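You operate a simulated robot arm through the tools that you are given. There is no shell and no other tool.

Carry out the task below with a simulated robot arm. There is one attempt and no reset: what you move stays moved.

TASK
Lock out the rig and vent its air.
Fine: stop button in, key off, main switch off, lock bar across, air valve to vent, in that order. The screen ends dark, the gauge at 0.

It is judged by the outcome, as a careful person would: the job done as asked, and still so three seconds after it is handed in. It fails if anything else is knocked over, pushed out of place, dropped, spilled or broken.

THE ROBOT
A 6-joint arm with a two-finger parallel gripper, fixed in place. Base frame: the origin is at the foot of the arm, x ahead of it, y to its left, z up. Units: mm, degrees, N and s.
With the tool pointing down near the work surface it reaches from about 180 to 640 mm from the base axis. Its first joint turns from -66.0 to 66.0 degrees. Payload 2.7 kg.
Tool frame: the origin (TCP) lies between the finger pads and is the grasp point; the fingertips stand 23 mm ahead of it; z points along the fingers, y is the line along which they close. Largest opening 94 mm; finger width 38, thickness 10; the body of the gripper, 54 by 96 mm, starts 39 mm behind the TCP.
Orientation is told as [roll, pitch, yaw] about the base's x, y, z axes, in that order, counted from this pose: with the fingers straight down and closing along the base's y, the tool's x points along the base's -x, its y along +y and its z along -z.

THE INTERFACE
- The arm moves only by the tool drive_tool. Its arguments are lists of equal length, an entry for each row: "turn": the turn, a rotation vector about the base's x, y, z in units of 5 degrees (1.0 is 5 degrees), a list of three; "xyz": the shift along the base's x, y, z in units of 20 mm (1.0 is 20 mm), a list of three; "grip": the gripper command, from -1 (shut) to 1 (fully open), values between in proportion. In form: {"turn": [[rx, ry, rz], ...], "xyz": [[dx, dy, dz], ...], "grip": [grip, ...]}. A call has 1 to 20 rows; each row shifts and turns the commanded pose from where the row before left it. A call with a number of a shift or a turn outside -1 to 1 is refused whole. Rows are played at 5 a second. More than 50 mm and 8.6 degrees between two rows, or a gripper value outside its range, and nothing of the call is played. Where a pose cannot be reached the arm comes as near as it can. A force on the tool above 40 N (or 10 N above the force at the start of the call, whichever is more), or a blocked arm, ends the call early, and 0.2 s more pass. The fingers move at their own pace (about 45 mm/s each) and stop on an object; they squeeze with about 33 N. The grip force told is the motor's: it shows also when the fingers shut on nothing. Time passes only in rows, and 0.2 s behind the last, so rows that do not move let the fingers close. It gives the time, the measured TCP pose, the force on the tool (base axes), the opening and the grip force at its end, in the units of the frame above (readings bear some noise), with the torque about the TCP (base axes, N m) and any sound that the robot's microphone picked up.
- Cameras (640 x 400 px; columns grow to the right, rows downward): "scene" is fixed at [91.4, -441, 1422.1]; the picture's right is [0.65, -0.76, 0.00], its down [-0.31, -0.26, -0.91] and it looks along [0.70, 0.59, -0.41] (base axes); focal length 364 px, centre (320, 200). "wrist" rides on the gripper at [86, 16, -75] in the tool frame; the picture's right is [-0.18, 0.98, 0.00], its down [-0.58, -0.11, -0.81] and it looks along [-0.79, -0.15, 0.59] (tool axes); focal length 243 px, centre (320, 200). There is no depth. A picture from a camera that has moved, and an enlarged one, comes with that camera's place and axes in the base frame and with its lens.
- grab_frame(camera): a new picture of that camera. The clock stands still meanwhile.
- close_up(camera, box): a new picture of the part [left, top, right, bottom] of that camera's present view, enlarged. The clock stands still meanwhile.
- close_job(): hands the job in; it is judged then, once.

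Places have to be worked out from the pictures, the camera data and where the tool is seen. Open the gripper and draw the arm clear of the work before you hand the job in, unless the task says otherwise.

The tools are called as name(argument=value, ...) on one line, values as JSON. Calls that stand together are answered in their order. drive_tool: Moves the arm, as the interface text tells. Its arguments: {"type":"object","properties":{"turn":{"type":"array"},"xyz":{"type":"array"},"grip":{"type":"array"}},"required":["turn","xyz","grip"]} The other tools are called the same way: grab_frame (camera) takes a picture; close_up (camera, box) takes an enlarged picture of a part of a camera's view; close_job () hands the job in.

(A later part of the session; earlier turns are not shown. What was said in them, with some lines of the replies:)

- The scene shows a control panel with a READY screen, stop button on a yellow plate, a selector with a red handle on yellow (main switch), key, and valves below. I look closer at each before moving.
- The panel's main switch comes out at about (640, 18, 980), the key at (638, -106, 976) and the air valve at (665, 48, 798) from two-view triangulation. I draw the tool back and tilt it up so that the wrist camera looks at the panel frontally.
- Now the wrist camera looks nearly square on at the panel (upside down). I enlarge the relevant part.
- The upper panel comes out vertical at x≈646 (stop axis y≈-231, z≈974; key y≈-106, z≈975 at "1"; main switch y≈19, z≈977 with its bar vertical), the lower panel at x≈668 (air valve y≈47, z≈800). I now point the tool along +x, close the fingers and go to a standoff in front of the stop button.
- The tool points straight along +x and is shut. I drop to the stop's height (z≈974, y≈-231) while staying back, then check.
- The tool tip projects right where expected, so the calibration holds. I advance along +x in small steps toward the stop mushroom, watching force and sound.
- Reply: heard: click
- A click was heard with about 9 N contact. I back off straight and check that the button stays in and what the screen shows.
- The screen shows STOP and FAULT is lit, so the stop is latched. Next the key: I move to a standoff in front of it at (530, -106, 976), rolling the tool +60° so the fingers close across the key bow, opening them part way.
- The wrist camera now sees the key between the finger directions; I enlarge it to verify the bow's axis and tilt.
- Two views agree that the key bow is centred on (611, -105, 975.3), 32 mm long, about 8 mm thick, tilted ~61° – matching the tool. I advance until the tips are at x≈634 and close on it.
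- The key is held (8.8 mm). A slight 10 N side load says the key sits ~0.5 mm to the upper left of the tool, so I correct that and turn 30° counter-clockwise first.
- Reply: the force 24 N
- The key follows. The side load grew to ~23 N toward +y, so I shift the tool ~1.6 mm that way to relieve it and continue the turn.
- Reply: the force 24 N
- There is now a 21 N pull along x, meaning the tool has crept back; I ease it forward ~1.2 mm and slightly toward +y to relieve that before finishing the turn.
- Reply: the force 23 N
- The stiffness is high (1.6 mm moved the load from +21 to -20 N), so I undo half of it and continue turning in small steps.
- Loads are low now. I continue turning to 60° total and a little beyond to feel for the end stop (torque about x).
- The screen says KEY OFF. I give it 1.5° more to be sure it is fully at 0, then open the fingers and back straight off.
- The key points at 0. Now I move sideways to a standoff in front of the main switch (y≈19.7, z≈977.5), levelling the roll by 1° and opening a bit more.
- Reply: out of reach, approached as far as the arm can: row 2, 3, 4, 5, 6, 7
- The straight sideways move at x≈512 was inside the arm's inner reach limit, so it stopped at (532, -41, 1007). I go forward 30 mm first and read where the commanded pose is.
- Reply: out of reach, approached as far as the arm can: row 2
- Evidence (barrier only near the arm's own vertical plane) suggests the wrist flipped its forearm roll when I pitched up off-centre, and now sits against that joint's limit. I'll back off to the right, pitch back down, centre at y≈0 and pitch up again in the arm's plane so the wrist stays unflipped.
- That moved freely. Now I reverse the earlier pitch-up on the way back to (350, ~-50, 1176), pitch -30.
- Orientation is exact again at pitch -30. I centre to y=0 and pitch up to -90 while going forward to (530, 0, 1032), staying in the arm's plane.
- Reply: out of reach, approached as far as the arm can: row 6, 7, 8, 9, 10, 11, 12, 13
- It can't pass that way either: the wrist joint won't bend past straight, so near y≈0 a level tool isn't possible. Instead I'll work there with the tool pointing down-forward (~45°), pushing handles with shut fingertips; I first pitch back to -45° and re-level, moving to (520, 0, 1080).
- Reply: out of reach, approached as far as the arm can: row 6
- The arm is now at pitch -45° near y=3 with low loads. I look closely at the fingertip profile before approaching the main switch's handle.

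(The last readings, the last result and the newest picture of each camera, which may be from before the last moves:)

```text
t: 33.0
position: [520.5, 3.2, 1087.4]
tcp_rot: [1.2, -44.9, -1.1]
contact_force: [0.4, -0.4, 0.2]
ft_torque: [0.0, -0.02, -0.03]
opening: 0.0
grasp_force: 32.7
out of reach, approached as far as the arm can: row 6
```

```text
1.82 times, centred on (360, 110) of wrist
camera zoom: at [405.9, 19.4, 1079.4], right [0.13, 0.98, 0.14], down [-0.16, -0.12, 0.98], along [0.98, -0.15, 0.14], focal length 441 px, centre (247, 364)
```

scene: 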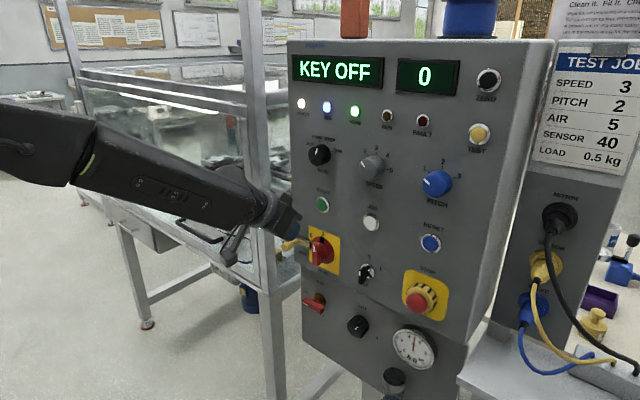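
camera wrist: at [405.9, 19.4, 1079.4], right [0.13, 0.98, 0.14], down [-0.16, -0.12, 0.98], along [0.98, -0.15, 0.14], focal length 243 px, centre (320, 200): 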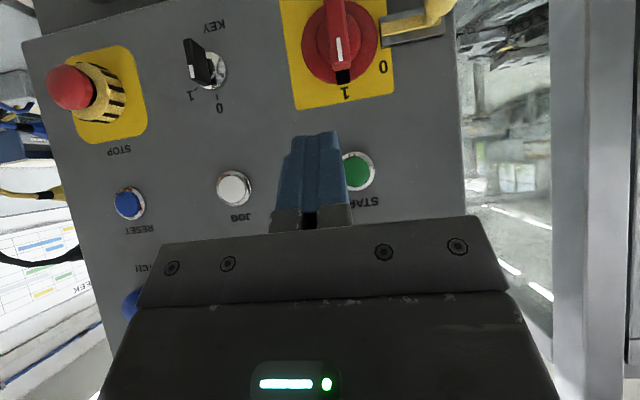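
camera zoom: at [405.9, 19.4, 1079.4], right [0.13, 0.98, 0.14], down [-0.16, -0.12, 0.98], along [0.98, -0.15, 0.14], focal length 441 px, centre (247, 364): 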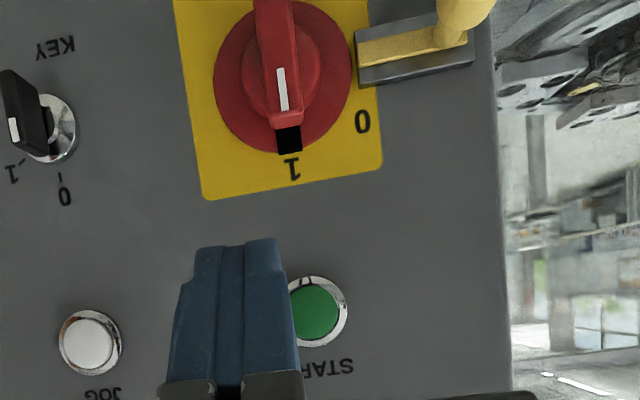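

The finger clears everything here. I move to a pre-contact point at about (572, 0, 1022), in front and to the right of the main switch bar's top, to check reach.

drive_tool(turn=[[-0.17, 0, 0.05], [0, 0, 0], [0, 0, 0], [0, 0, 0], [0, 0, 0]], xyz=[[0.5, -0.05, -0.65], [0.5, -0.05, -0.65], [0.5, -0.05, -0.65], [0.5, 0, -0.65], [0.55, 0, -0.65]], grip=[-1, -1, -1, -1, -1])

close_up(camera="scene", box=[265, 195, 385, 270])

close_up(camera="wrist", box=[220, 60, 420, 220])

```text
t: 34.2
position: [571.8, 0.3, 1025.7]
tcp_rot: [0.0, -44.6, 0.0]
contact_force: [1.1, 0.4, 0.4]
ft_torque: [-0.01, 0.02, -0.03]
opening: 0.0
grasp_force: 33.3
out of reach, approached as far as the arm can: row 5
```

```text
5.33 times, centred on (325, 232) of scene
camera zoom: at [91.4, -441.0, 1422.1], right [0.65, -0.76, 0.0], down [-0.31, -0.26, -0.91], along [0.7, 0.59, -0.41], focal length 1941 px, centre (293, 27)
```

zoom: 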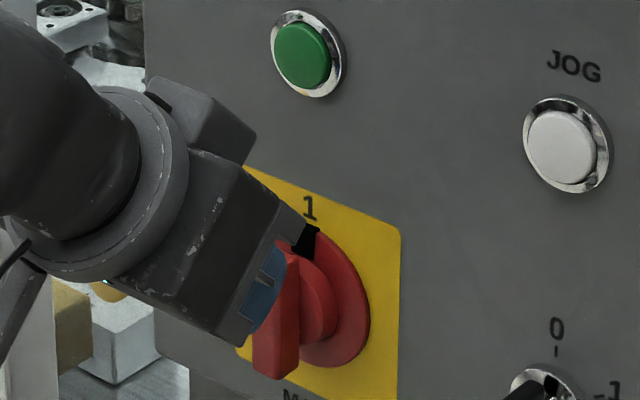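

```text
2.50 times, centred on (320, 140) of wrist
camera zoom: at [456.6, 15.3, 1017.4], right [0.13, 0.98, 0.13], down [-0.15, -0.11, 0.98], along [0.98, -0.15, 0.13], focal length 606 px, centre (320, 350)
```

zoom: 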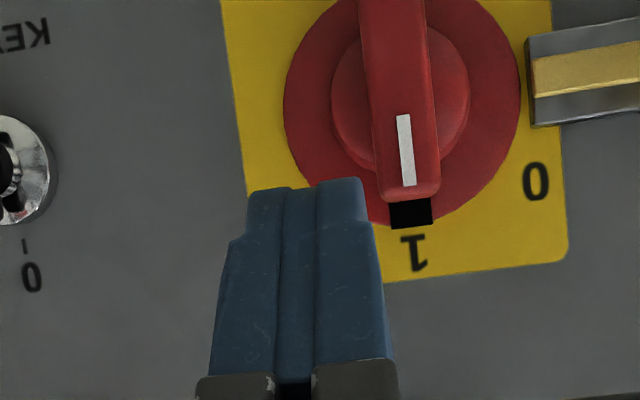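

At pitch -45° this is the edge of reach, so I steepen to -35°, shift 6 mm right for clearance, then move in beside the bar's top end and check the position before pushing.

drive_tool(turn=[[0, 1, 0], [0, 1, 0], [0, 0, 0], [0, 0, 0], [0, 0, 0]], xyz=[[0, -0.2, 0], [0, -0.2, 0], [0.45, 0, -0.2], [0.45, 0, -0.25], [0.4, 0, -0.2]], grip=[-1, -1, -1, -1, -1])

close_up(camera="scene", box=[275, 205, 375, 270])

close_up(camera="wrist", box=[240, 60, 440, 220])

```text
t: 35.4
position: [602.3, -20.8, 1018.7]
tcp_rot: [-3.6, -39.7, -0.6]
contact_force: [0.9, -0.5, 0.8]
ft_torque: [0.02, 0.0, 0.02]
opening: 0.0
grasp_force: 33.3
out of reach, approached as far as the arm can: row 1, 2
```

```text
6.15 times, centred on (325, 238) of scene
camera zoom: at [91.4, -441.0, 1422.1], right [0.65, -0.76, 0.0], down [-0.31, -0.26, -0.91], along [0.7, 0.59, -0.41], focal length 2240 px, centre (289, -31)
```

zoom: 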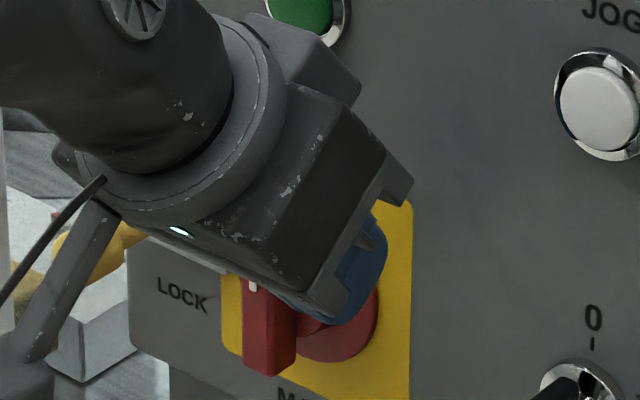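

```text
2.50 times, centred on (340, 140) of wrist
camera zoom: at [489.6, 1.0, 1020.2], right [0.19, 0.98, 0.07], down [-0.07, -0.06, 1.0], along [0.98, -0.2, 0.06], focal length 606 px, centre (270, 350)
```

zoom: 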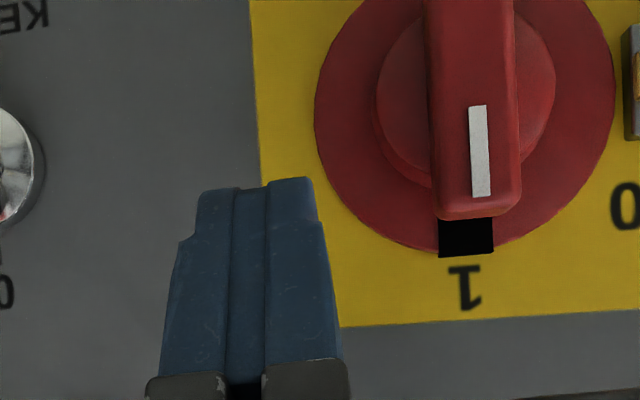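

It slid right to y≈-21 along that limit, still clear of the bar. I pitch a little further down and then take out the small yaw/roll error, creeping back toward the bar.

drive_tool(turn=[[0, 1, 0], [0, 0.4, 0], [0.2, 0, 0.2], [0.2, 0, 0.2], [0.15, 0, 0.18]], xyz=[[0, 0, 0], [0, 0, 0], [0, 0.2, 0], [0, 0.2, -0.1], [0, 0.2, -0.1]], grip=[-1, -1, -1, -1, -1])

close_up(camera="wrist", box=[240, 60, 440, 220])

grab_frame(camera="scene")

```text
t: 36.6
position: [604.8, -11.2, 1015.7]
tcp_rot: [-0.3, -32.7, 0.6]
contact_force: [0.9, 0.3, -0.7]
ft_torque: [0.03, 0.0, 0.0]
opening: 0.1
grasp_force: 32.5
```

```text
2.50 times, centred on (340, 140) of wrist
camera zoom: at [489.5, 4.0, 1031.9], right [0.15, 0.98, 0.09], down [0.05, -0.1, 0.99], along [0.99, -0.14, -0.07], focal length 606 px, centre (270, 350)
```

zoom: 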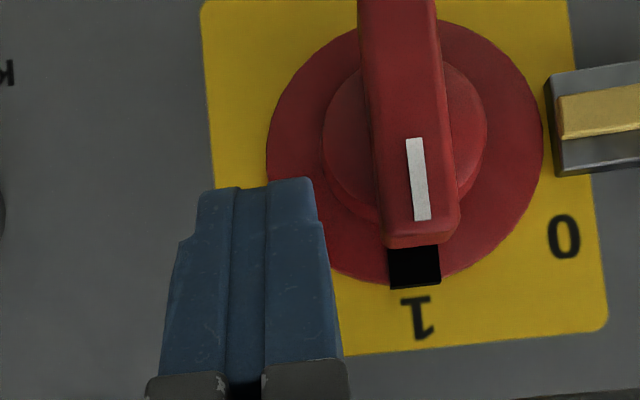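

```text
taken
```

scene: 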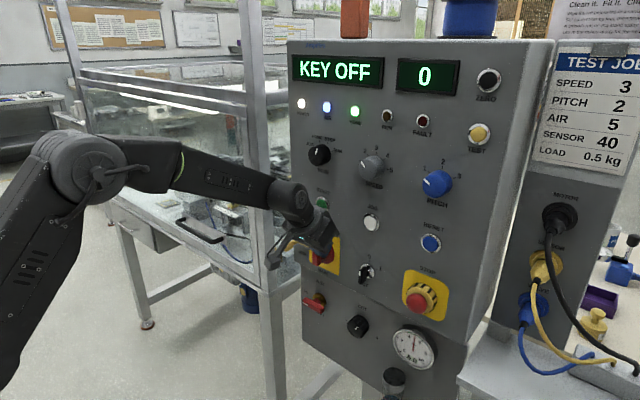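

Reach is fine now at (605, -11, 1016), pitch -33°, with the fingertip beside the bar's top end and ~13 mm gap. I lower 4 mm and push toward +y (toward 0) in small steps.

drive_tool(turn=[[0, 0, 0], [0, 0, 0], [0, 0, 0], [0, 0, 0], [0, 0, 0], [0, 0, 0]], xyz=[[0, 0.3, -0.2], [0, 0.2, 0], [0, 0.15, 0], [0, 0.15, 0], [0, 0.15, 0], [0, 0.15, 0]], grip=[-1, -1, -1, -1, -1, -1])

close_up(camera="wrist", box=[240, 60, 440, 220])

```text
t: 38.0
position: [603.1, 12.4, 1011.5]
tcp_rot: [-0.3, -32.7, 0.5]
contact_force: [0.0, -0.1, 1.0]
ft_torque: [0.05, -0.01, -0.02]
opening: 0.0
grasp_force: 33.3
```

```text
2.50 times, centred on (340, 140) of wrist
camera zoom: at [489.0, 26.9, 1027.3], right [0.15, 0.98, 0.09], down [0.05, -0.1, 0.99], along [0.99, -0.14, -0.07], focal length 606 px, centre (270, 350)
```

zoom: 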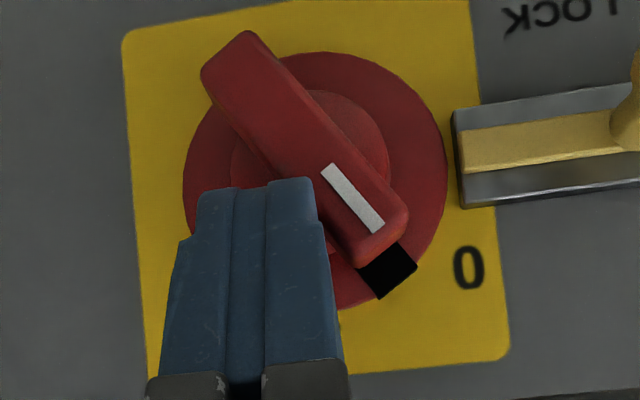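

The bar has turned about 40° toward 0 with little force. I continue toward +y and begin pressing down slightly to bring it to the stop.

drive_tool(turn=[[0, 0, 0], [0, 0, 0], [0, 0, 0], [0, 0, 0]], xyz=[[0, 0.15, 0], [0, 0.15, -0.05], [0, 0.15, -0.05], [0, 0, 0]], grip=[-1, -1, -1, -1])

close_up(camera="wrist", box=[240, 60, 440, 220])

grab_frame(camera="scene")

```text
t: 39.0
position: [602.8, 20.2, 1009.4]
tcp_rot: [-0.2, -32.7, 0.4]
contact_force: [0.0, 0.2, 0.6]
ft_torque: [0.02, 0.05, 0.01]
opening: 0.0
grasp_force: 32.9
```

```text
2.50 times, centred on (340, 140) of wrist
camera zoom: at [489.2, 36.4, 1025.3], right [0.15, 0.98, 0.09], down [0.05, -0.1, 0.99], along [0.99, -0.14, -0.07], focal length 606 px, centre (270, 350)
```

zoom: 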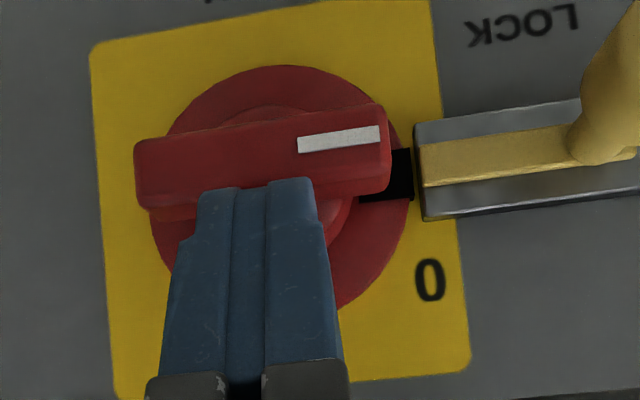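

```text
taken
```

scene: 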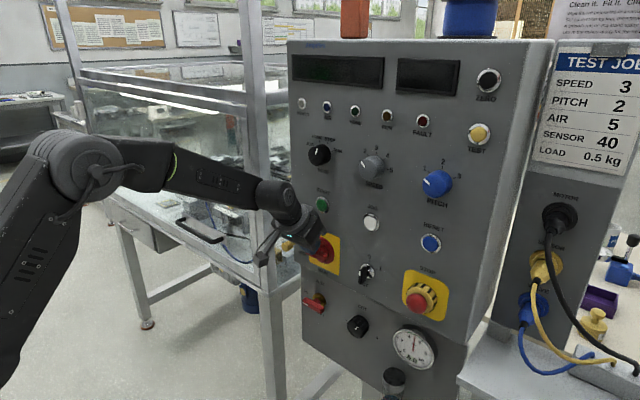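

The switch snapped to 0 – handle horizontal, slot facing the lock bar – and the screen is dark. I lift and back the finger off, then go left to view the lock bar's knob.

drive_tool(turn=[[0, 0, 0], [0, 0, 0], [0, 0, 0], [0, 0, 0], [0, 0, 0], [0, 0, 0], [0, 0, 0], [0, 0, 0], [0, 0, 0]], xyz=[[0, 0, 0.6], [-0.5, 0, 0.6], [-1, 0, 0.3], [-0.7, 0.5, 0], [0, 1, 0], [0, 1, 0], [0, 1, 0], [0, 1, 0], [0, 0.8, 0]], grip=[-1, -1, -1, -1, -1, -1, -1, -1, -1])

grab_frame(camera="wrist")

close_up(camera="scene", box=[265, 215, 385, 290])

grab_frame(camera="scene")

```text
t: 41.0
position: [558.4, 127.5, 1040.5]
tcp_rot: [-0.4, -32.7, 0.5]
contact_force: [0.1, 1.2, -0.5]
ft_torque: [-0.01, 0.02, -0.01]
opening: 0.4
grasp_force: 33.2
```

```text
taken
camera wrist: at [445.0, 142.2, 1056.3], right [0.15, 0.98, 0.09], down [0.05, -0.1, 0.99], along [0.99, -0.14, -0.07], focal length 243 px, centre (320, 200)
```

wrist: 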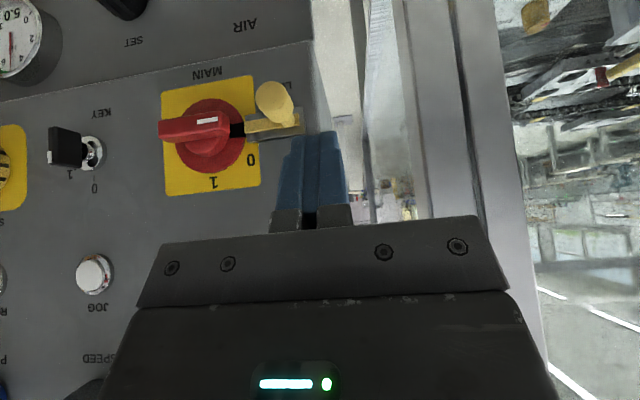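

```text
5.33 times, centred on (325, 252) of scene
camera zoom: at [91.4, -441.0, 1422.1], right [0.65, -0.76, 0.0], down [-0.31, -0.26, -0.91], along [0.7, 0.59, -0.41], focal length 1941 px, centre (293, -80)
```

zoom: 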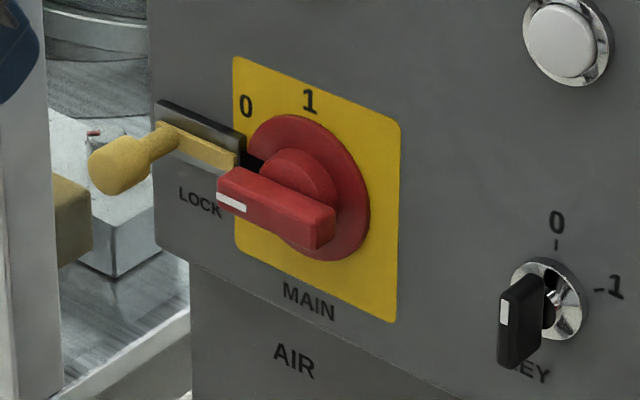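

```text
taken
```

scene: 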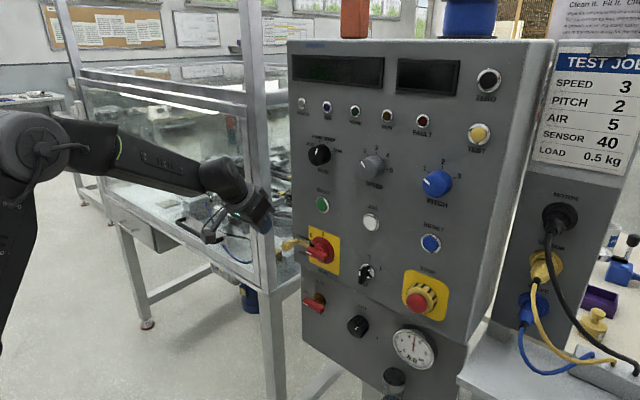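

The lock bar's knob is visible just left (−y) of the finger in the wrist view. I zoom in on it from both cameras to place it exactly.

close_up(camera="wrist", box=[180, 50, 380, 210])

close_up(camera="scene", box=[275, 225, 335, 265])

```text
2.50 times, centred on (280, 130) of wrist
camera zoom: at [445.0, 142.2, 1056.3], right [0.15, 0.98, 0.09], down [0.05, -0.1, 0.99], along [0.99, -0.14, -0.07], focal length 606 px, centre (420, 375)
```

zoom: 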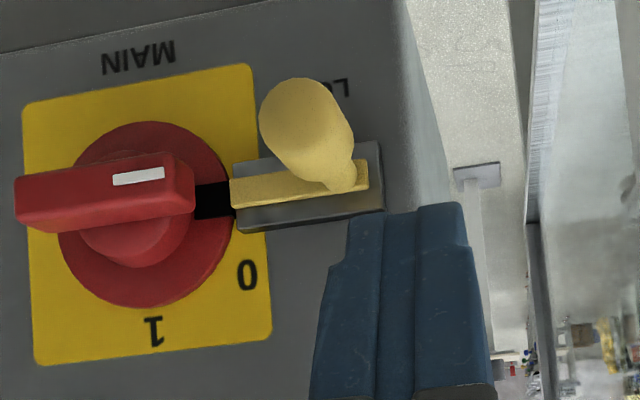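

```text
10.00 times, centred on (305, 245) of scene
camera zoom: at [91.4, -441.0, 1422.1], right [0.65, -0.76, 0.0], down [-0.31, -0.26, -0.91], along [0.7, 0.59, -0.41], focal length 3639 px, centre (470, -250)
```

zoom: 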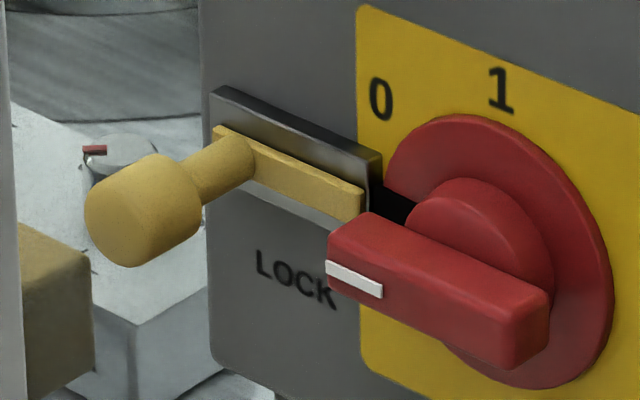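

The knob is at y=94, z=974, x 593–612 (radius ~12). I lower the shut finger on its left (+y) side to about (590, 130, 985) without touching it.

drive_tool(turn=[[0, 0, 0], [0, 0, 0], [0, 0, 0], [0, 0, 0], [0, 0, 0]], xyz=[[0.1, 0.12, -0.55], [0.3, 0, -0.55], [0.4, 0, -0.55], [0.4, 0, -0.55], [0.4, 0, -0.55]], grip=[-1, -1, -1, -1, -1])

grab_frame(camera="wrist")

close_up(camera="scene", box=[255, 215, 335, 270])

```text
t: 42.2
position: [591.5, 128.1, 984.7]
tcp_rot: [-0.5, -32.7, 0.4]
contact_force: [-0.8, -0.6, 1.0]
ft_torque: [-0.03, -0.01, 0.0]
opening: 0.0
grasp_force: 32.5
```

```text
taken
camera wrist: at [477.7, 143.7, 1000.9], right [0.15, 0.98, 0.09], down [0.05, -0.1, 0.99], along [0.99, -0.14, -0.07], focal length 243 px, centre (320, 200)
```

wrist: 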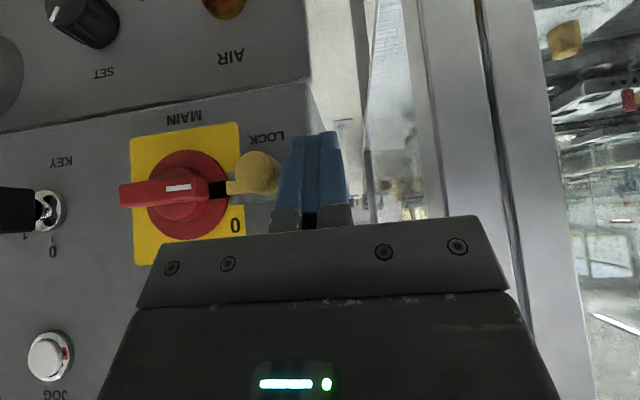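

```text
7.27 times, centred on (295, 242) of scene
camera zoom: at [91.4, -441.0, 1422.1], right [0.65, -0.76, 0.0], down [-0.31, -0.26, -0.91], along [0.7, 0.59, -0.41], focal length 2647 px, centre (502, -109)
```

zoom: 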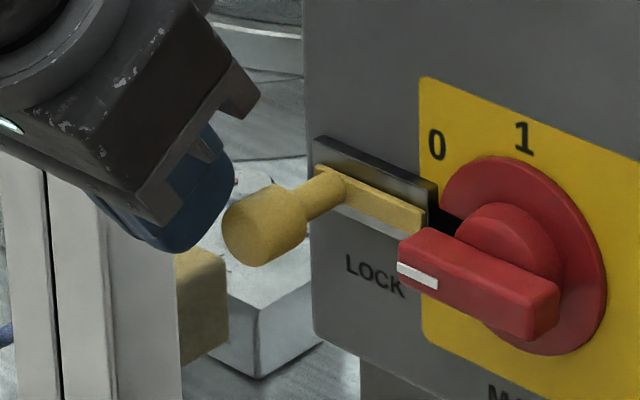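

The finger stands just left of the knob at its height. I push toward −y in small steps.

drive_tool(turn=[[0, 0, 0], [0, 0, 0], [0, 0, 0], [0, 0, 0], [0, 0, 0], [0, 0, 0], [0, 0, 0]], xyz=[[0, -0.3, 0], [0, -0.2, 0], [0, -0.2, 0], [0, -0.2, 0], [0, -0.2, 0], [0, -0.2, 0], [0, -0.2, 0]], grip=[-1, -1, -1, -1, -1, -1, -1])

close_up(camera="wrist", box=[180, 90, 380, 240])

close_up(camera="scene", box=[265, 220, 345, 270])

```text
t: 43.8
position: [590.7, 98.6, 985.8]
tcp_rot: [-0.3, -32.8, 0.6]
contact_force: [-0.8, 3.6, -0.5]
ft_torque: [0.05, 0.0, 0.02]
opening: 0.0
grasp_force: 33.1
```

```text
2.67 times, centred on (280, 165) of wrist
camera zoom: at [477.0, 113.8, 1001.3], right [0.15, 0.98, 0.1], down [0.05, -0.1, 0.99], along [0.99, -0.14, -0.07], focal length 647 px, centre (427, 293)
```

zoom: 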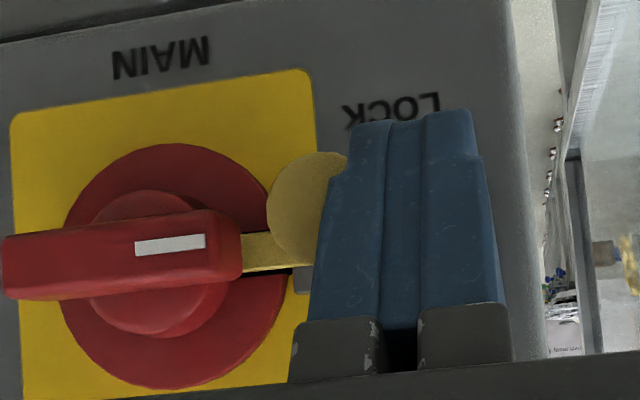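

```text
8.00 times, centred on (305, 245) of scene
camera zoom: at [91.4, -440.9, 1422.1], right [0.65, -0.76, 0.0], down [-0.31, -0.26, -0.91], along [0.7, 0.59, -0.41], focal length 2911 px, centre (440, -160)
```

zoom: 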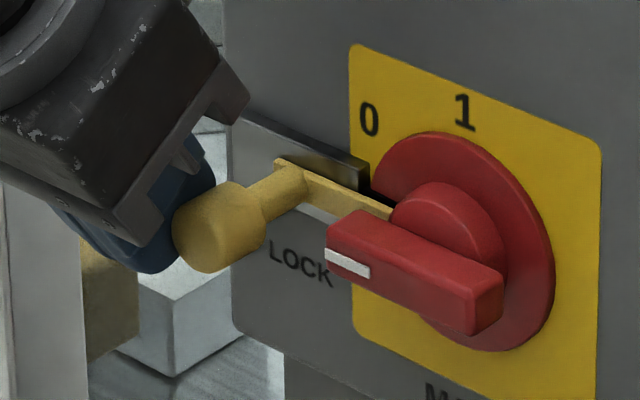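

The bar slides with ~4 N into the slot. I continue until it comes to its stop.

drive_tool(turn=[[0, 0, 0], [0, 0, 0], [0, 0, 0], [0, 0, 0]], xyz=[[0, -0.2, 0], [0, -0.15, 0], [0, -0.15, 0], [0, -0.1, 0]], grip=[-1, -1, -1, -1])

close_up(camera="wrist", box=[180, 90, 380, 240])

close_up(camera="scene", box=[265, 220, 345, 270])

```text
t: 44.8
position: [591.5, 97.5, 984.6]
tcp_rot: [-0.1, -33.1, 1.3]
contact_force: [-0.5, 15.7, -2.1]
ft_torque: [0.17, 0.03, 0.0]
opening: 0.0
grasp_force: 33.4
stopped in row 4: the force on the tool passed its limit at 41 N (the readings are from after the stop); the commanded pose is now the measured one
```

```text
2.67 times, centred on (280, 165) of wrist
camera zoom: at [476.4, 110.8, 1000.7], right [0.13, 0.99, 0.1], down [0.05, -0.11, 0.99], along [0.99, -0.13, -0.06], focal length 647 px, centre (427, 293)
```

zoom: 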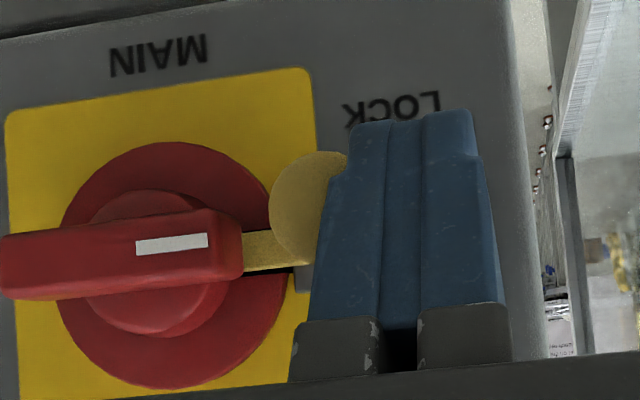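

```text
8.00 times, centred on (305, 245) of scene
camera zoom: at [91.4, -440.6, 1422.2], right [0.65, -0.76, 0.0], down [-0.31, -0.26, -0.91], along [0.7, 0.59, -0.41], focal length 2911 px, centre (440, -160)
```

zoom: 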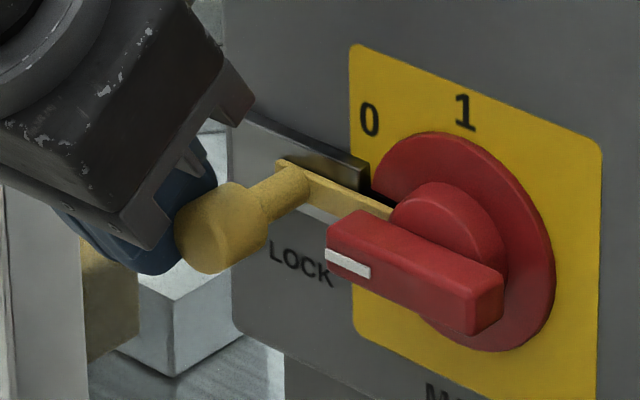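

41 N at the stop: the lock bar has run fully into the switch's slot (about 21 mm travel). I release to the left, draw back, and check that it stays.

drive_tool(turn=[[0, 0, 0], [0, 0, -0.2], [0, 0, 0], [0, 0, 0], [0, 0, 0]], xyz=[[0, 0.4, 0], [0, 0.4, 0], [-0.7, 0, 0], [-1, 0, 0], [-0.5, 0, 0]], grip=[-1, -1, -1, -1, -1])

close_up(camera="scene", box=[265, 220, 345, 270])

grab_frame(camera="wrist")

```text
t: 46.0
position: [546.7, 111.8, 985.4]
tcp_rot: [-0.2, -33.0, 0.1]
contact_force: [0.2, -0.8, -0.2]
ft_torque: [0.03, -0.01, -0.04]
opening: 0.0
grasp_force: 32.8
```

```text
8.00 times, centred on (305, 245) of scene
camera zoom: at [91.4, -441.0, 1422.1], right [0.65, -0.76, 0.0], down [-0.31, -0.26, -0.91], along [0.7, 0.59, -0.41], focal length 2911 px, centre (440, -160)
```

zoom: 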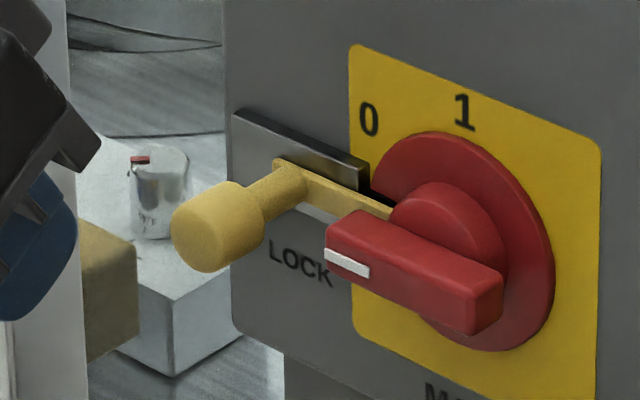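

```text
taken
camera wrist: at [433.2, 126.9, 1001.2], right [0.15, 0.98, 0.1], down [0.05, -0.11, 0.99], along [0.99, -0.15, -0.06], focal length 243 px, centre (320, 200)
```

wrist: 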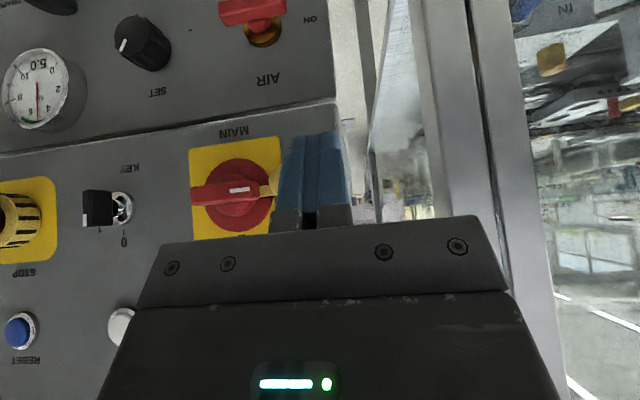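

The lock bar stays across. Next the air valve: I lower the tool in front of the lower panel to about (547, 76, 880) for a good view of the lever.

drive_tool(turn=[[0, 0, 0], [0, 0, 0], [0, 0, 0], [0, 0, 0], [0, 0, 0], [0, 0, 0]], xyz=[[0, -0.3, -0.88], [0, -0.3, -0.88], [0, -0.3, -0.88], [0, -0.3, -0.88], [0, -0.3, -0.88], [0, -0.3, -0.88]], grip=[-1, -1, -1, -1, -1, -1])

grab_frame(camera="wrist")

grab_frame(camera="scene")

```text
t: 47.4
position: [544.4, 75.9, 882.1]
tcp_rot: [-0.1, -32.9, 0.1]
contact_force: [0.2, -0.2, 0.8]
ft_torque: [-0.03, 0.0, -0.02]
opening: 0.1
grasp_force: 33.4
```

```text
taken
camera wrist: at [430.4, 91.4, 897.2], right [0.15, 0.98, 0.1], down [0.05, -0.11, 0.99], along [0.99, -0.15, -0.06], focal length 243 px, centre (320, 200)
```

wrist: 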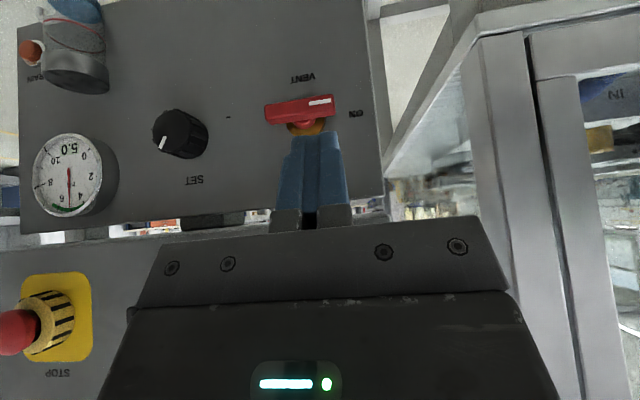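

```text
taken
```

scene: 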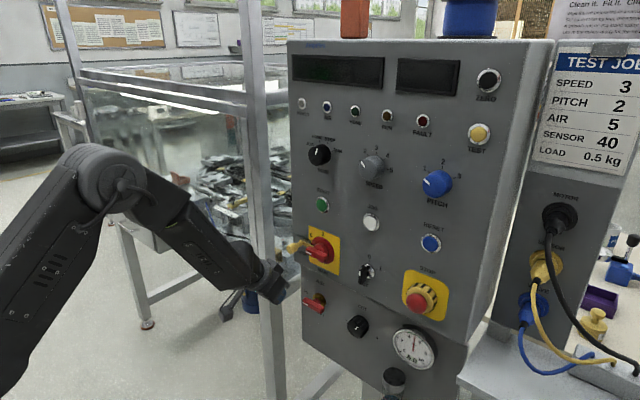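

The lever with its VENT label (below) and ON label (left) is clearly visible. I zoom in to triangulate it.

close_up(camera="wrist", box=[230, 60, 390, 180])

close_up(camera="scene", box=[285, 275, 365, 325])

```text
3.33 times, centred on (310, 120) of wrist
camera zoom: at [430.4, 91.4, 897.2], right [0.15, 0.98, 0.1], down [0.05, -0.11, 0.99], along [0.99, -0.15, -0.06], focal length 809 px, centre (353, 467)
```

zoom: 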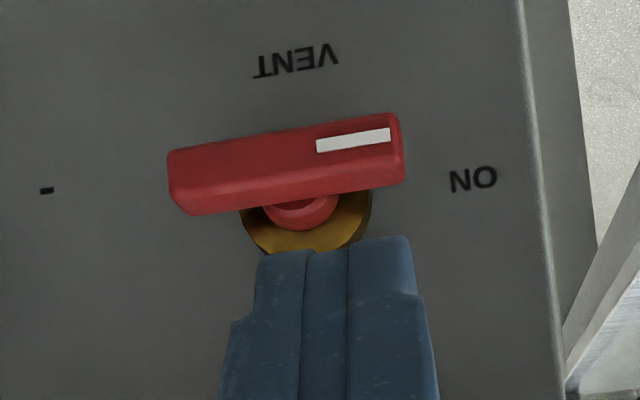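

```text
8.00 times, centred on (325, 300) of scene
camera zoom: at [91.4, -441.0, 1422.1], right [0.65, -0.76, 0.0], down [-0.31, -0.26, -0.91], along [0.7, 0.59, -0.41], focal length 2911 px, centre (280, -600)
```

zoom: 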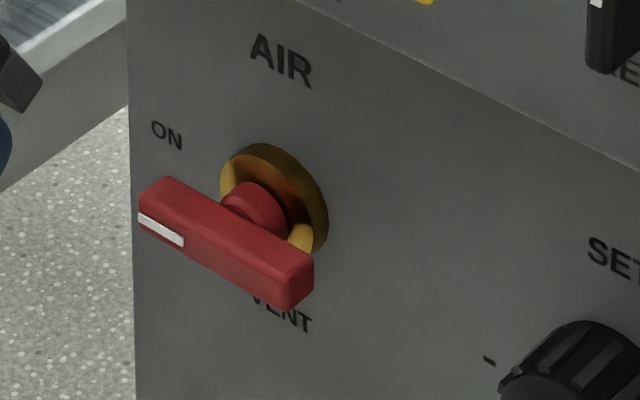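

The air lever is centred at about (633 front, 48.6, 799), 63 mm long, horizontal, pointing to ON. I bring the shut finger in at z≈827, above the lever's left end, first to x≈585, checking clearance to the lock knob above.

drive_tool(turn=[[0, 0, 0], [0, 0, 0], [0, 0, 0], [0, 0, 0], [0, 0, 0]], xyz=[[0, 0.02, -0.55], [0.3, 0, -0.55], [0.5, 0, -0.55], [0.6, 0, -0.55], [0.6, 0, -0.5]], grip=[-1, -1, -1, -1, -1])

close_up(camera="scene", box=[225, 215, 385, 325])

grab_frame(camera="wrist")

```text
t: 48.6
position: [585.9, 75.1, 827.3]
tcp_rot: [-0.2, -33.0, 0.1]
contact_force: [0.1, -0.5, -0.3]
ft_torque: [0.01, -0.01, -0.02]
opening: 0.3
grasp_force: 32.6
```

```text
3.64 times, centred on (305, 270) of scene
camera zoom: at [91.4, -441.0, 1422.1], right [0.65, -0.76, 0.0], down [-0.31, -0.26, -0.91], along [0.7, 0.59, -0.41], focal length 1323 px, centre (374, -54)
```

zoom: 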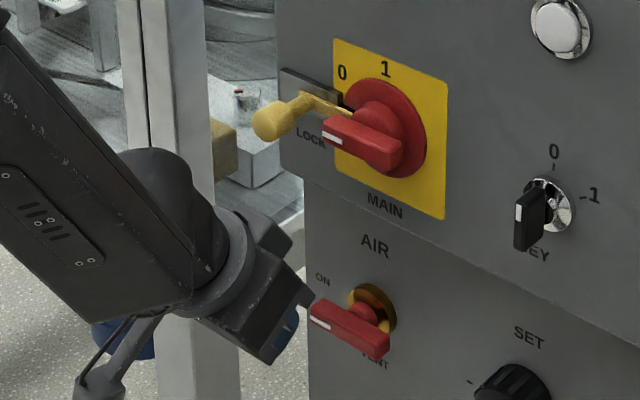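

```text
taken
camera wrist: at [471.8, 90.9, 842.0], right [0.15, 0.98, 0.1], down [0.05, -0.11, 0.99], along [0.99, -0.15, -0.06], focal length 243 px, centre (320, 200)
```

wrist: 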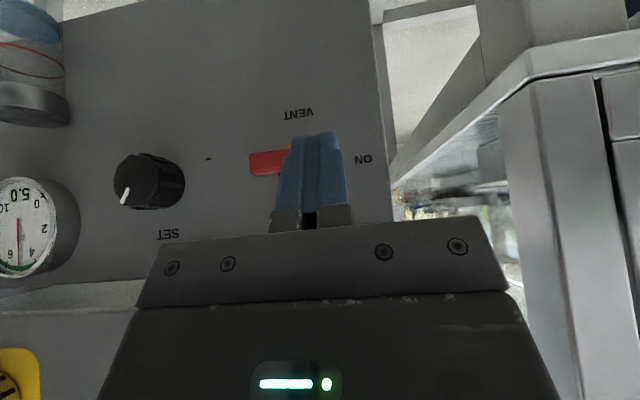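

Reach and orientation hold, and the wrist stays clear of the lock knob. I advance over the lever's left end to x≈617.

drive_tool(turn=[[0, 0, 0], [0, 0, 0], [0, 0, 0], [0, 0, 0]], xyz=[[0.4, 0.05, 0], [0.4, 0.05, 0], [0.4, 0, 0], [0.35, 0, 0]], grip=[-1, -1, -1, -1])

close_up(camera="scene", box=[245, 225, 365, 325])

close_up(camera="wrist", box=[220, 90, 420, 230])

```text
t: 49.6
position: [618.7, 76.6, 827.6]
tcp_rot: [-0.3, -33.0, 0.1]
contact_force: [0.3, 0.3, -0.7]
ft_torque: [-0.02, 0.01, 0.01]
opening: 0.1
grasp_force: 33.1
```

```text
4.00 times, centred on (305, 275) of scene
camera zoom: at [91.4, -441.0, 1422.1], right [0.65, -0.76, 0.0], down [-0.31, -0.26, -0.91], along [0.7, 0.59, -0.41], focal length 1456 px, centre (380, -100)
```

zoom: 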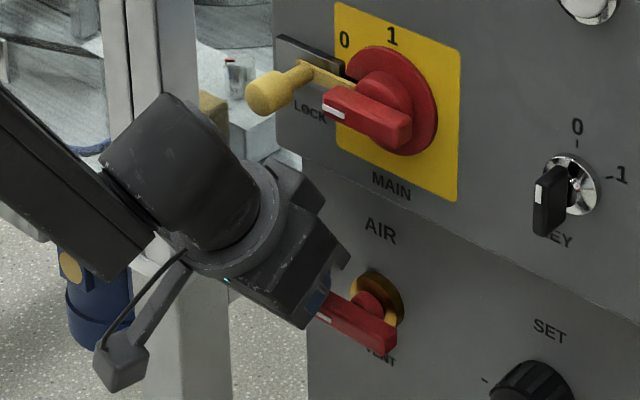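

```text
2.86 times, centred on (320, 160) of wrist
camera zoom: at [505.1, 92.6, 842.2], right [0.15, 0.98, 0.1], down [0.05, -0.11, 0.99], along [0.99, -0.15, -0.06], focal length 693 px, centre (320, 314)
```

zoom: 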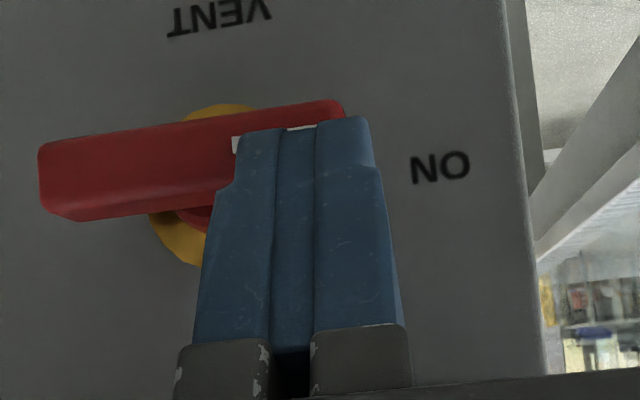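

The finger is over the lever's left end with ~4 mm clearance. I push down in small steps, drifting slightly outward with the lever's arc.

drive_tool(turn=[[0, 0, 0], [0, 0, 0], [0, 0, 0], [0, 0, 0]], xyz=[[0, 0, -0.2], [0, 0.07, -0.2], [0, 0.07, -0.2], [0, 0.07, -0.2]], grip=[-1, -1, -1, -1])

close_up(camera="wrist", box=[220, 90, 420, 230])

close_up(camera="scene", box=[265, 255, 365, 325])

```text
t: 50.6
position: [618.0, 82.0, 808.7]
tcp_rot: [-0.2, -33.1, 0.1]
contact_force: [-0.2, 0.5, -0.6]
ft_torque: [0.0, 0.01, 0.06]
opening: 0.3
grasp_force: 32.9
```

```text
2.86 times, centred on (320, 160) of wrist
camera zoom: at [504.5, 96.6, 825.0], right [0.15, 0.98, 0.1], down [0.05, -0.11, 0.99], along [0.99, -0.15, -0.06], focal length 693 px, centre (320, 314)
```

zoom: 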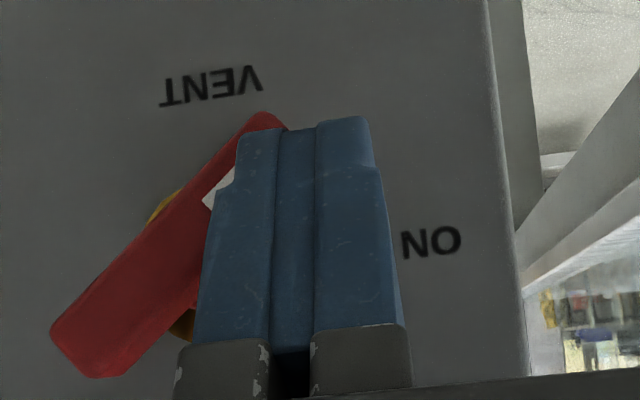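

```text
5.71 times, centred on (315, 290) of scene
camera zoom: at [91.4, -441.0, 1422.1], right [0.65, -0.76, 0.0], down [-0.31, -0.26, -0.91], along [0.7, 0.59, -0.41], focal length 2080 px, centre (349, -314)
```

zoom: 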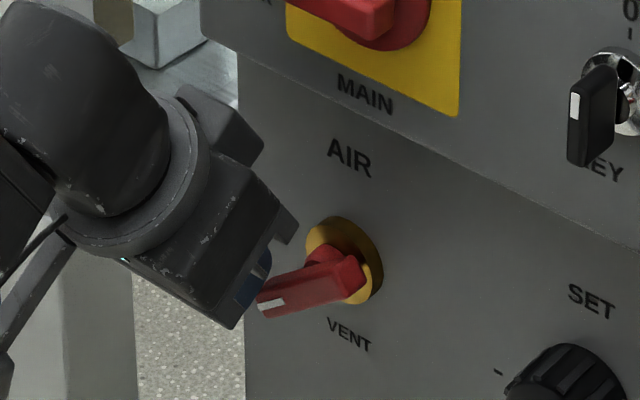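

The lever has turned about 50° toward VENT with negligible force. I continue along its arc: down and then toward −y.

drive_tool(turn=[[0, 0, 0], [0, 0, 0], [0, 0, 0], [0, 0, 0], [0, 0, 0]], xyz=[[0, 0, -0.2], [0, -0.1, -0.25], [0, -0.2, -0.2], [0, -0.2, -0.15], [0, -0.15, 0]], grip=[-1, -1, -1, -1, -1])

close_up(camera="wrist", box=[220, 90, 420, 230])

close_up(camera="scene", box=[265, 255, 365, 325])

```text
t: 51.8
position: [617.6, 68.6, 794.7]
tcp_rot: [-0.1, -33.1, 0.3]
contact_force: [2.5, 7.0, -0.9]
ft_torque: [-0.01, 0.0, 0.15]
opening: 0.1
grasp_force: 33.7
```

```text
2.86 times, centred on (320, 160) of wrist
camera zoom: at [503.5, 85.2, 809.3], right [0.15, 0.98, 0.1], down [0.05, -0.11, 0.99], along [0.99, -0.14, -0.06], focal length 693 px, centre (320, 314)
```

zoom: 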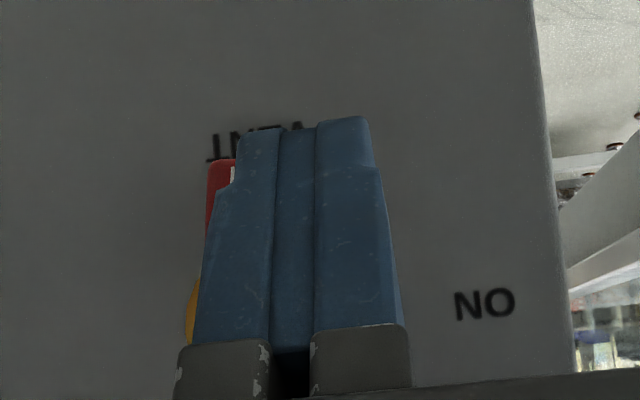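

```text
5.71 times, centred on (315, 290) of scene
camera zoom: at [91.5, -440.8, 1422.1], right [0.65, -0.76, 0.0], down [-0.31, -0.26, -0.91], along [0.7, 0.59, -0.41], focal length 2080 px, centre (349, -314)
```

zoom: 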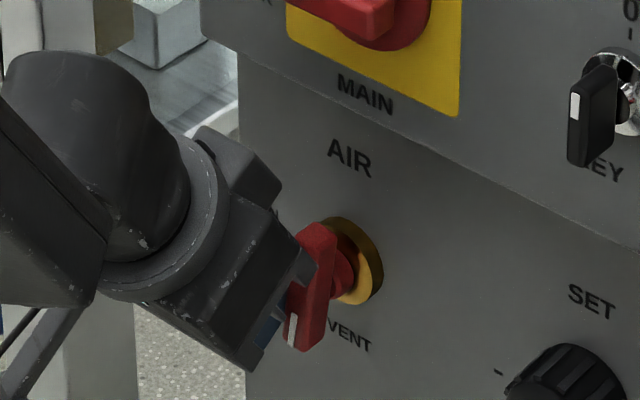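

The lever is now vertical, pointing at VENT, with 7 N against the finger. I nudge 2 mm more to make sure it is at its stop.

drive_tool(turn=[[0, 0, 0], [0, 0, 0]], xyz=[[0, -0.06, 0], [0, -0.04, 0]], grip=[-1, -1])

close_up(camera="scene", box=[365, 310, 465, 380])

```text
t: 52.4
position: [616.6, 69.2, 793.5]
tcp_rot: [-0.1, -33.0, 0.4]
contact_force: [-9.1, 21.3, 3.9]
ft_torque: [-0.18, -0.11, 0.24]
opening: 0.0
grasp_force: 33.2
```

```text
5.71 times, centred on (415, 345) of scene
camera zoom: at [91.2, -440.5, 1422.3], right [0.65, -0.76, 0.0], down [-0.31, -0.26, -0.91], along [0.7, 0.59, -0.41], focal length 2080 px, centre (-223, -629)
```

zoom: 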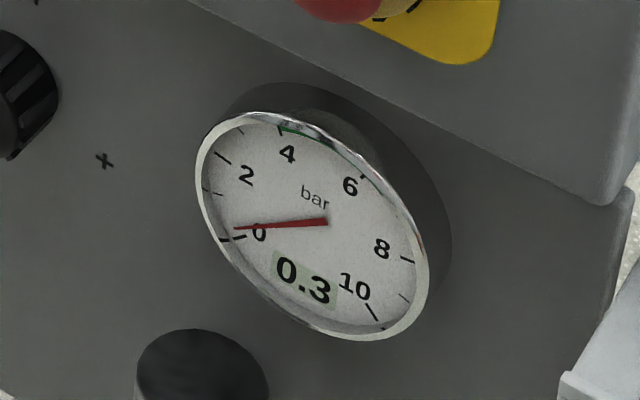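

The lever is at its stop and the gauge is falling (0.3). I move the finger off to the left, back away from the panel, and rise.

drive_tool(turn=[[0, 0, 0], [0, 0, 0], [0, 0, 0], [0, 0, 0], [0, 0, 0], [0, 0, 0], [0, 0, 0], [0, 0, 0], [0, 0, 0], [0, 0, 0]], xyz=[[0, 0.3, 0], [0, 0.4, 0], [-0.6, 0, 0], [-0.8, 0, 0.3], [-0.8, 0, 0.6], [-0.8, 0, 0.8], [-0.5, 0, 0.9], [0, 0, 0.9], [0, 0, 0.9], [0, 0, 0.9]], grip=[-1, -1, -1, -1, -1, -1, -1, -1, -1, -1])

grab_frame(camera="scene")

close_up(camera="scene", box=[280, 225, 480, 380])

```text
t: 54.6
position: [548.8, 81.3, 900.9]
tcp_rot: [-0.2, -32.9, 0.2]
contact_force: [-0.8, 0.9, -0.7]
ft_torque: [-0.03, -0.01, -0.01]
opening: 0.0
grasp_force: 32.9
```

```text
taken
```

scene: 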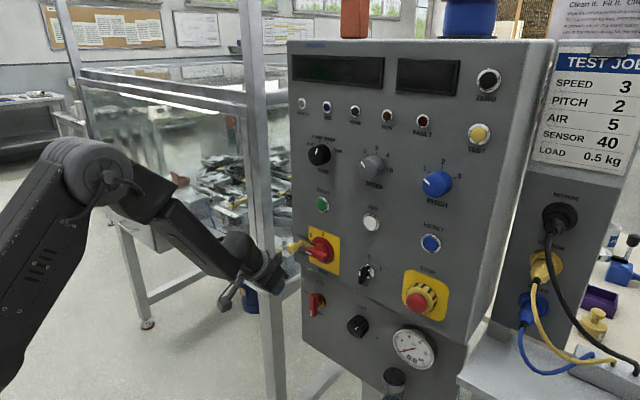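

```text
2.58 times, centred on (380, 302) of scene
camera zoom: at [91.4, -441.0, 1422.1], right [0.65, -0.76, 0.0], down [-0.31, -0.26, -0.91], along [0.7, 0.59, -0.41], focal length 939 px, centre (165, -64)
```

zoom: 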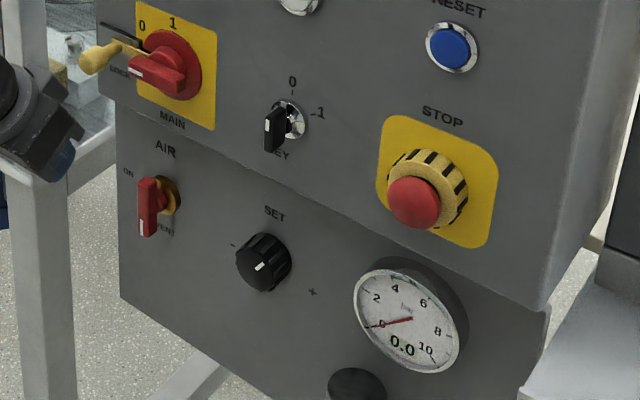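

Gauge reads 0.0, screen dark, lever at VENT, key at 0, lock bar across. I draw the arm clear up and back, and open the gripper.

drive_tool(turn=[[0, 0, 0], [0, 0, 0], [0, 0, 0], [0, 0, 0], [0, 0, 0], [0, 0, 0], [0, 0, 0], [0, 0, 0], [0, 0, 0], [0, 0, 0], [0, 0, 0], [0, 0, 0]], xyz=[[-0.2, 0, 0.9], [-0.3, 0, 0.9], [-0.5, 0, 0.9], [-0.5, 0, 0.9], [-0.6, 0, 0.9], [-0.6, 0, 0.9], [-0.7, 0, 0.9], [-0.7, -0.2, 0.9], [-0.7, -0.2, 0.9], [-0.7, -0.2, 0.9], [0, 0, 0], [0, 0, 0]], grip=[-1, -1, -1, -1, -1, -1, 0, 1, 1, 1, 1, 1])

grab_frame(camera="scene")

close_up(camera="scene", box=[265, 220, 345, 270])

close_up(camera="scene", box=[280, 230, 460, 380])

close_up(camera="wrist", box=[0, 0, 400, 230])

```text
t: 57.2
position: [437.6, 67.5, 1081.9]
tcp_rot: [-0.2, -33.0, 0.0]
contact_force: [-1.0, 0.4, 0.0]
ft_torque: [0.0, 0.01, -0.01]
opening: 94.3
grasp_force: 0.1
```

```text
taken
```

scene: 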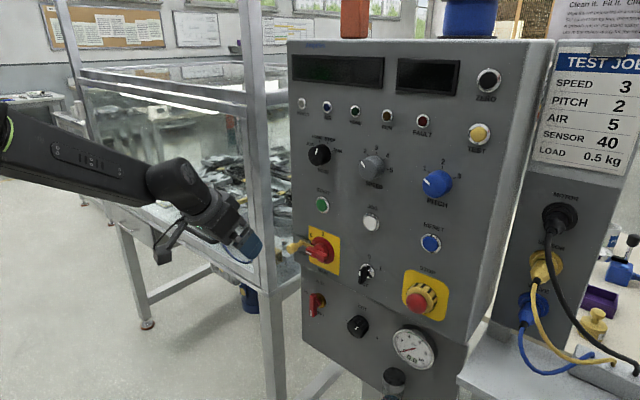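

```text
8.00 times, centred on (305, 245) of scene
camera zoom: at [91.4, -441.0, 1422.1], right [0.65, -0.76, 0.0], down [-0.31, -0.26, -0.91], along [0.7, 0.59, -0.41], focal length 2911 px, centre (440, -160)
```

zoom: 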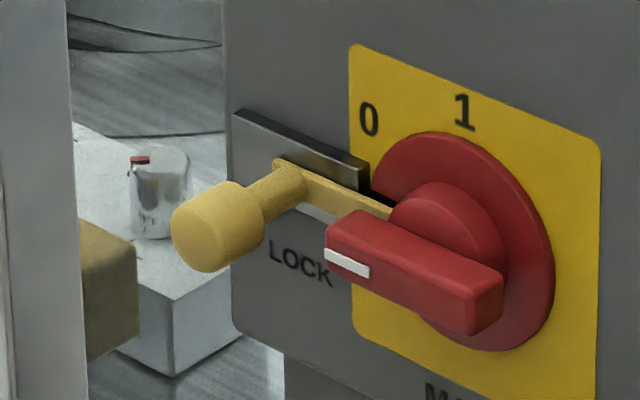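

```text
2.67 times, centred on (370, 305) of scene
camera zoom: at [91.4, -441.0, 1422.1], right [0.65, -0.76, 0.0], down [-0.31, -0.26, -0.91], along [0.7, 0.59, -0.41], focal length 970 px, centre (187, -80)
```

zoom: 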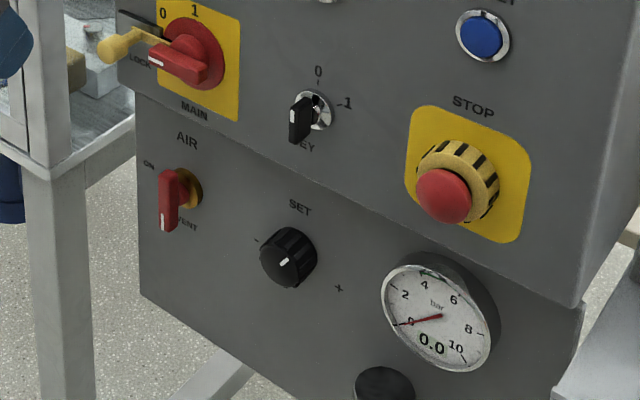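

```text
1.60 times, centred on (200, 115) of wrist
camera zoom: at [324.2, 83.8, 1095.8], right [0.15, 0.98, 0.1], down [0.05, -0.11, 0.99], along [0.99, -0.15, -0.06], focal length 388 px, centre (512, 336)
```

zoom: 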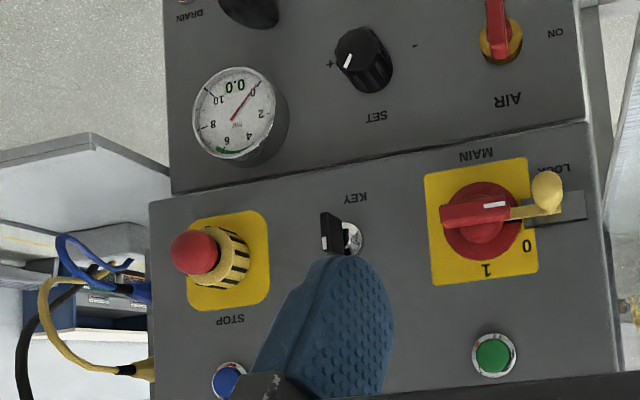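

Everything is as asked: stop latched in, key at 0, main switch at 0 with the lock bar in its slot, lever at VENT, screen dark and gauge 0.0. The arm is clear with the gripper open, so I hand the job in.

close_job()

```text
The job is handed in.
```

The rig is locked out and its air is vented, and I have handed the job in. The steps went in the order you gave:

1. **Stop button:** pressed in. It clicked and stayed in, and the screen changed to STOP.
2. **Key:** turned to 0. The screen changed to KEY OFF.
3. **Main switch:** turned to 0. The screen went dark.
4. **Lock bar:** pushed across into the switch's slot until it hit its stop. It stayed there after I let go.
5. **Air valve:** turned to VENT, up against its stop. The gauge fell to 0.0.

My last check before handing in showed the screen still dark and the gauge at 0.0, with the key, switch, lock bar and valve still as set. The cameras showed nothing else moved or knocked over. The arm is clear of the panel with the gripper open.
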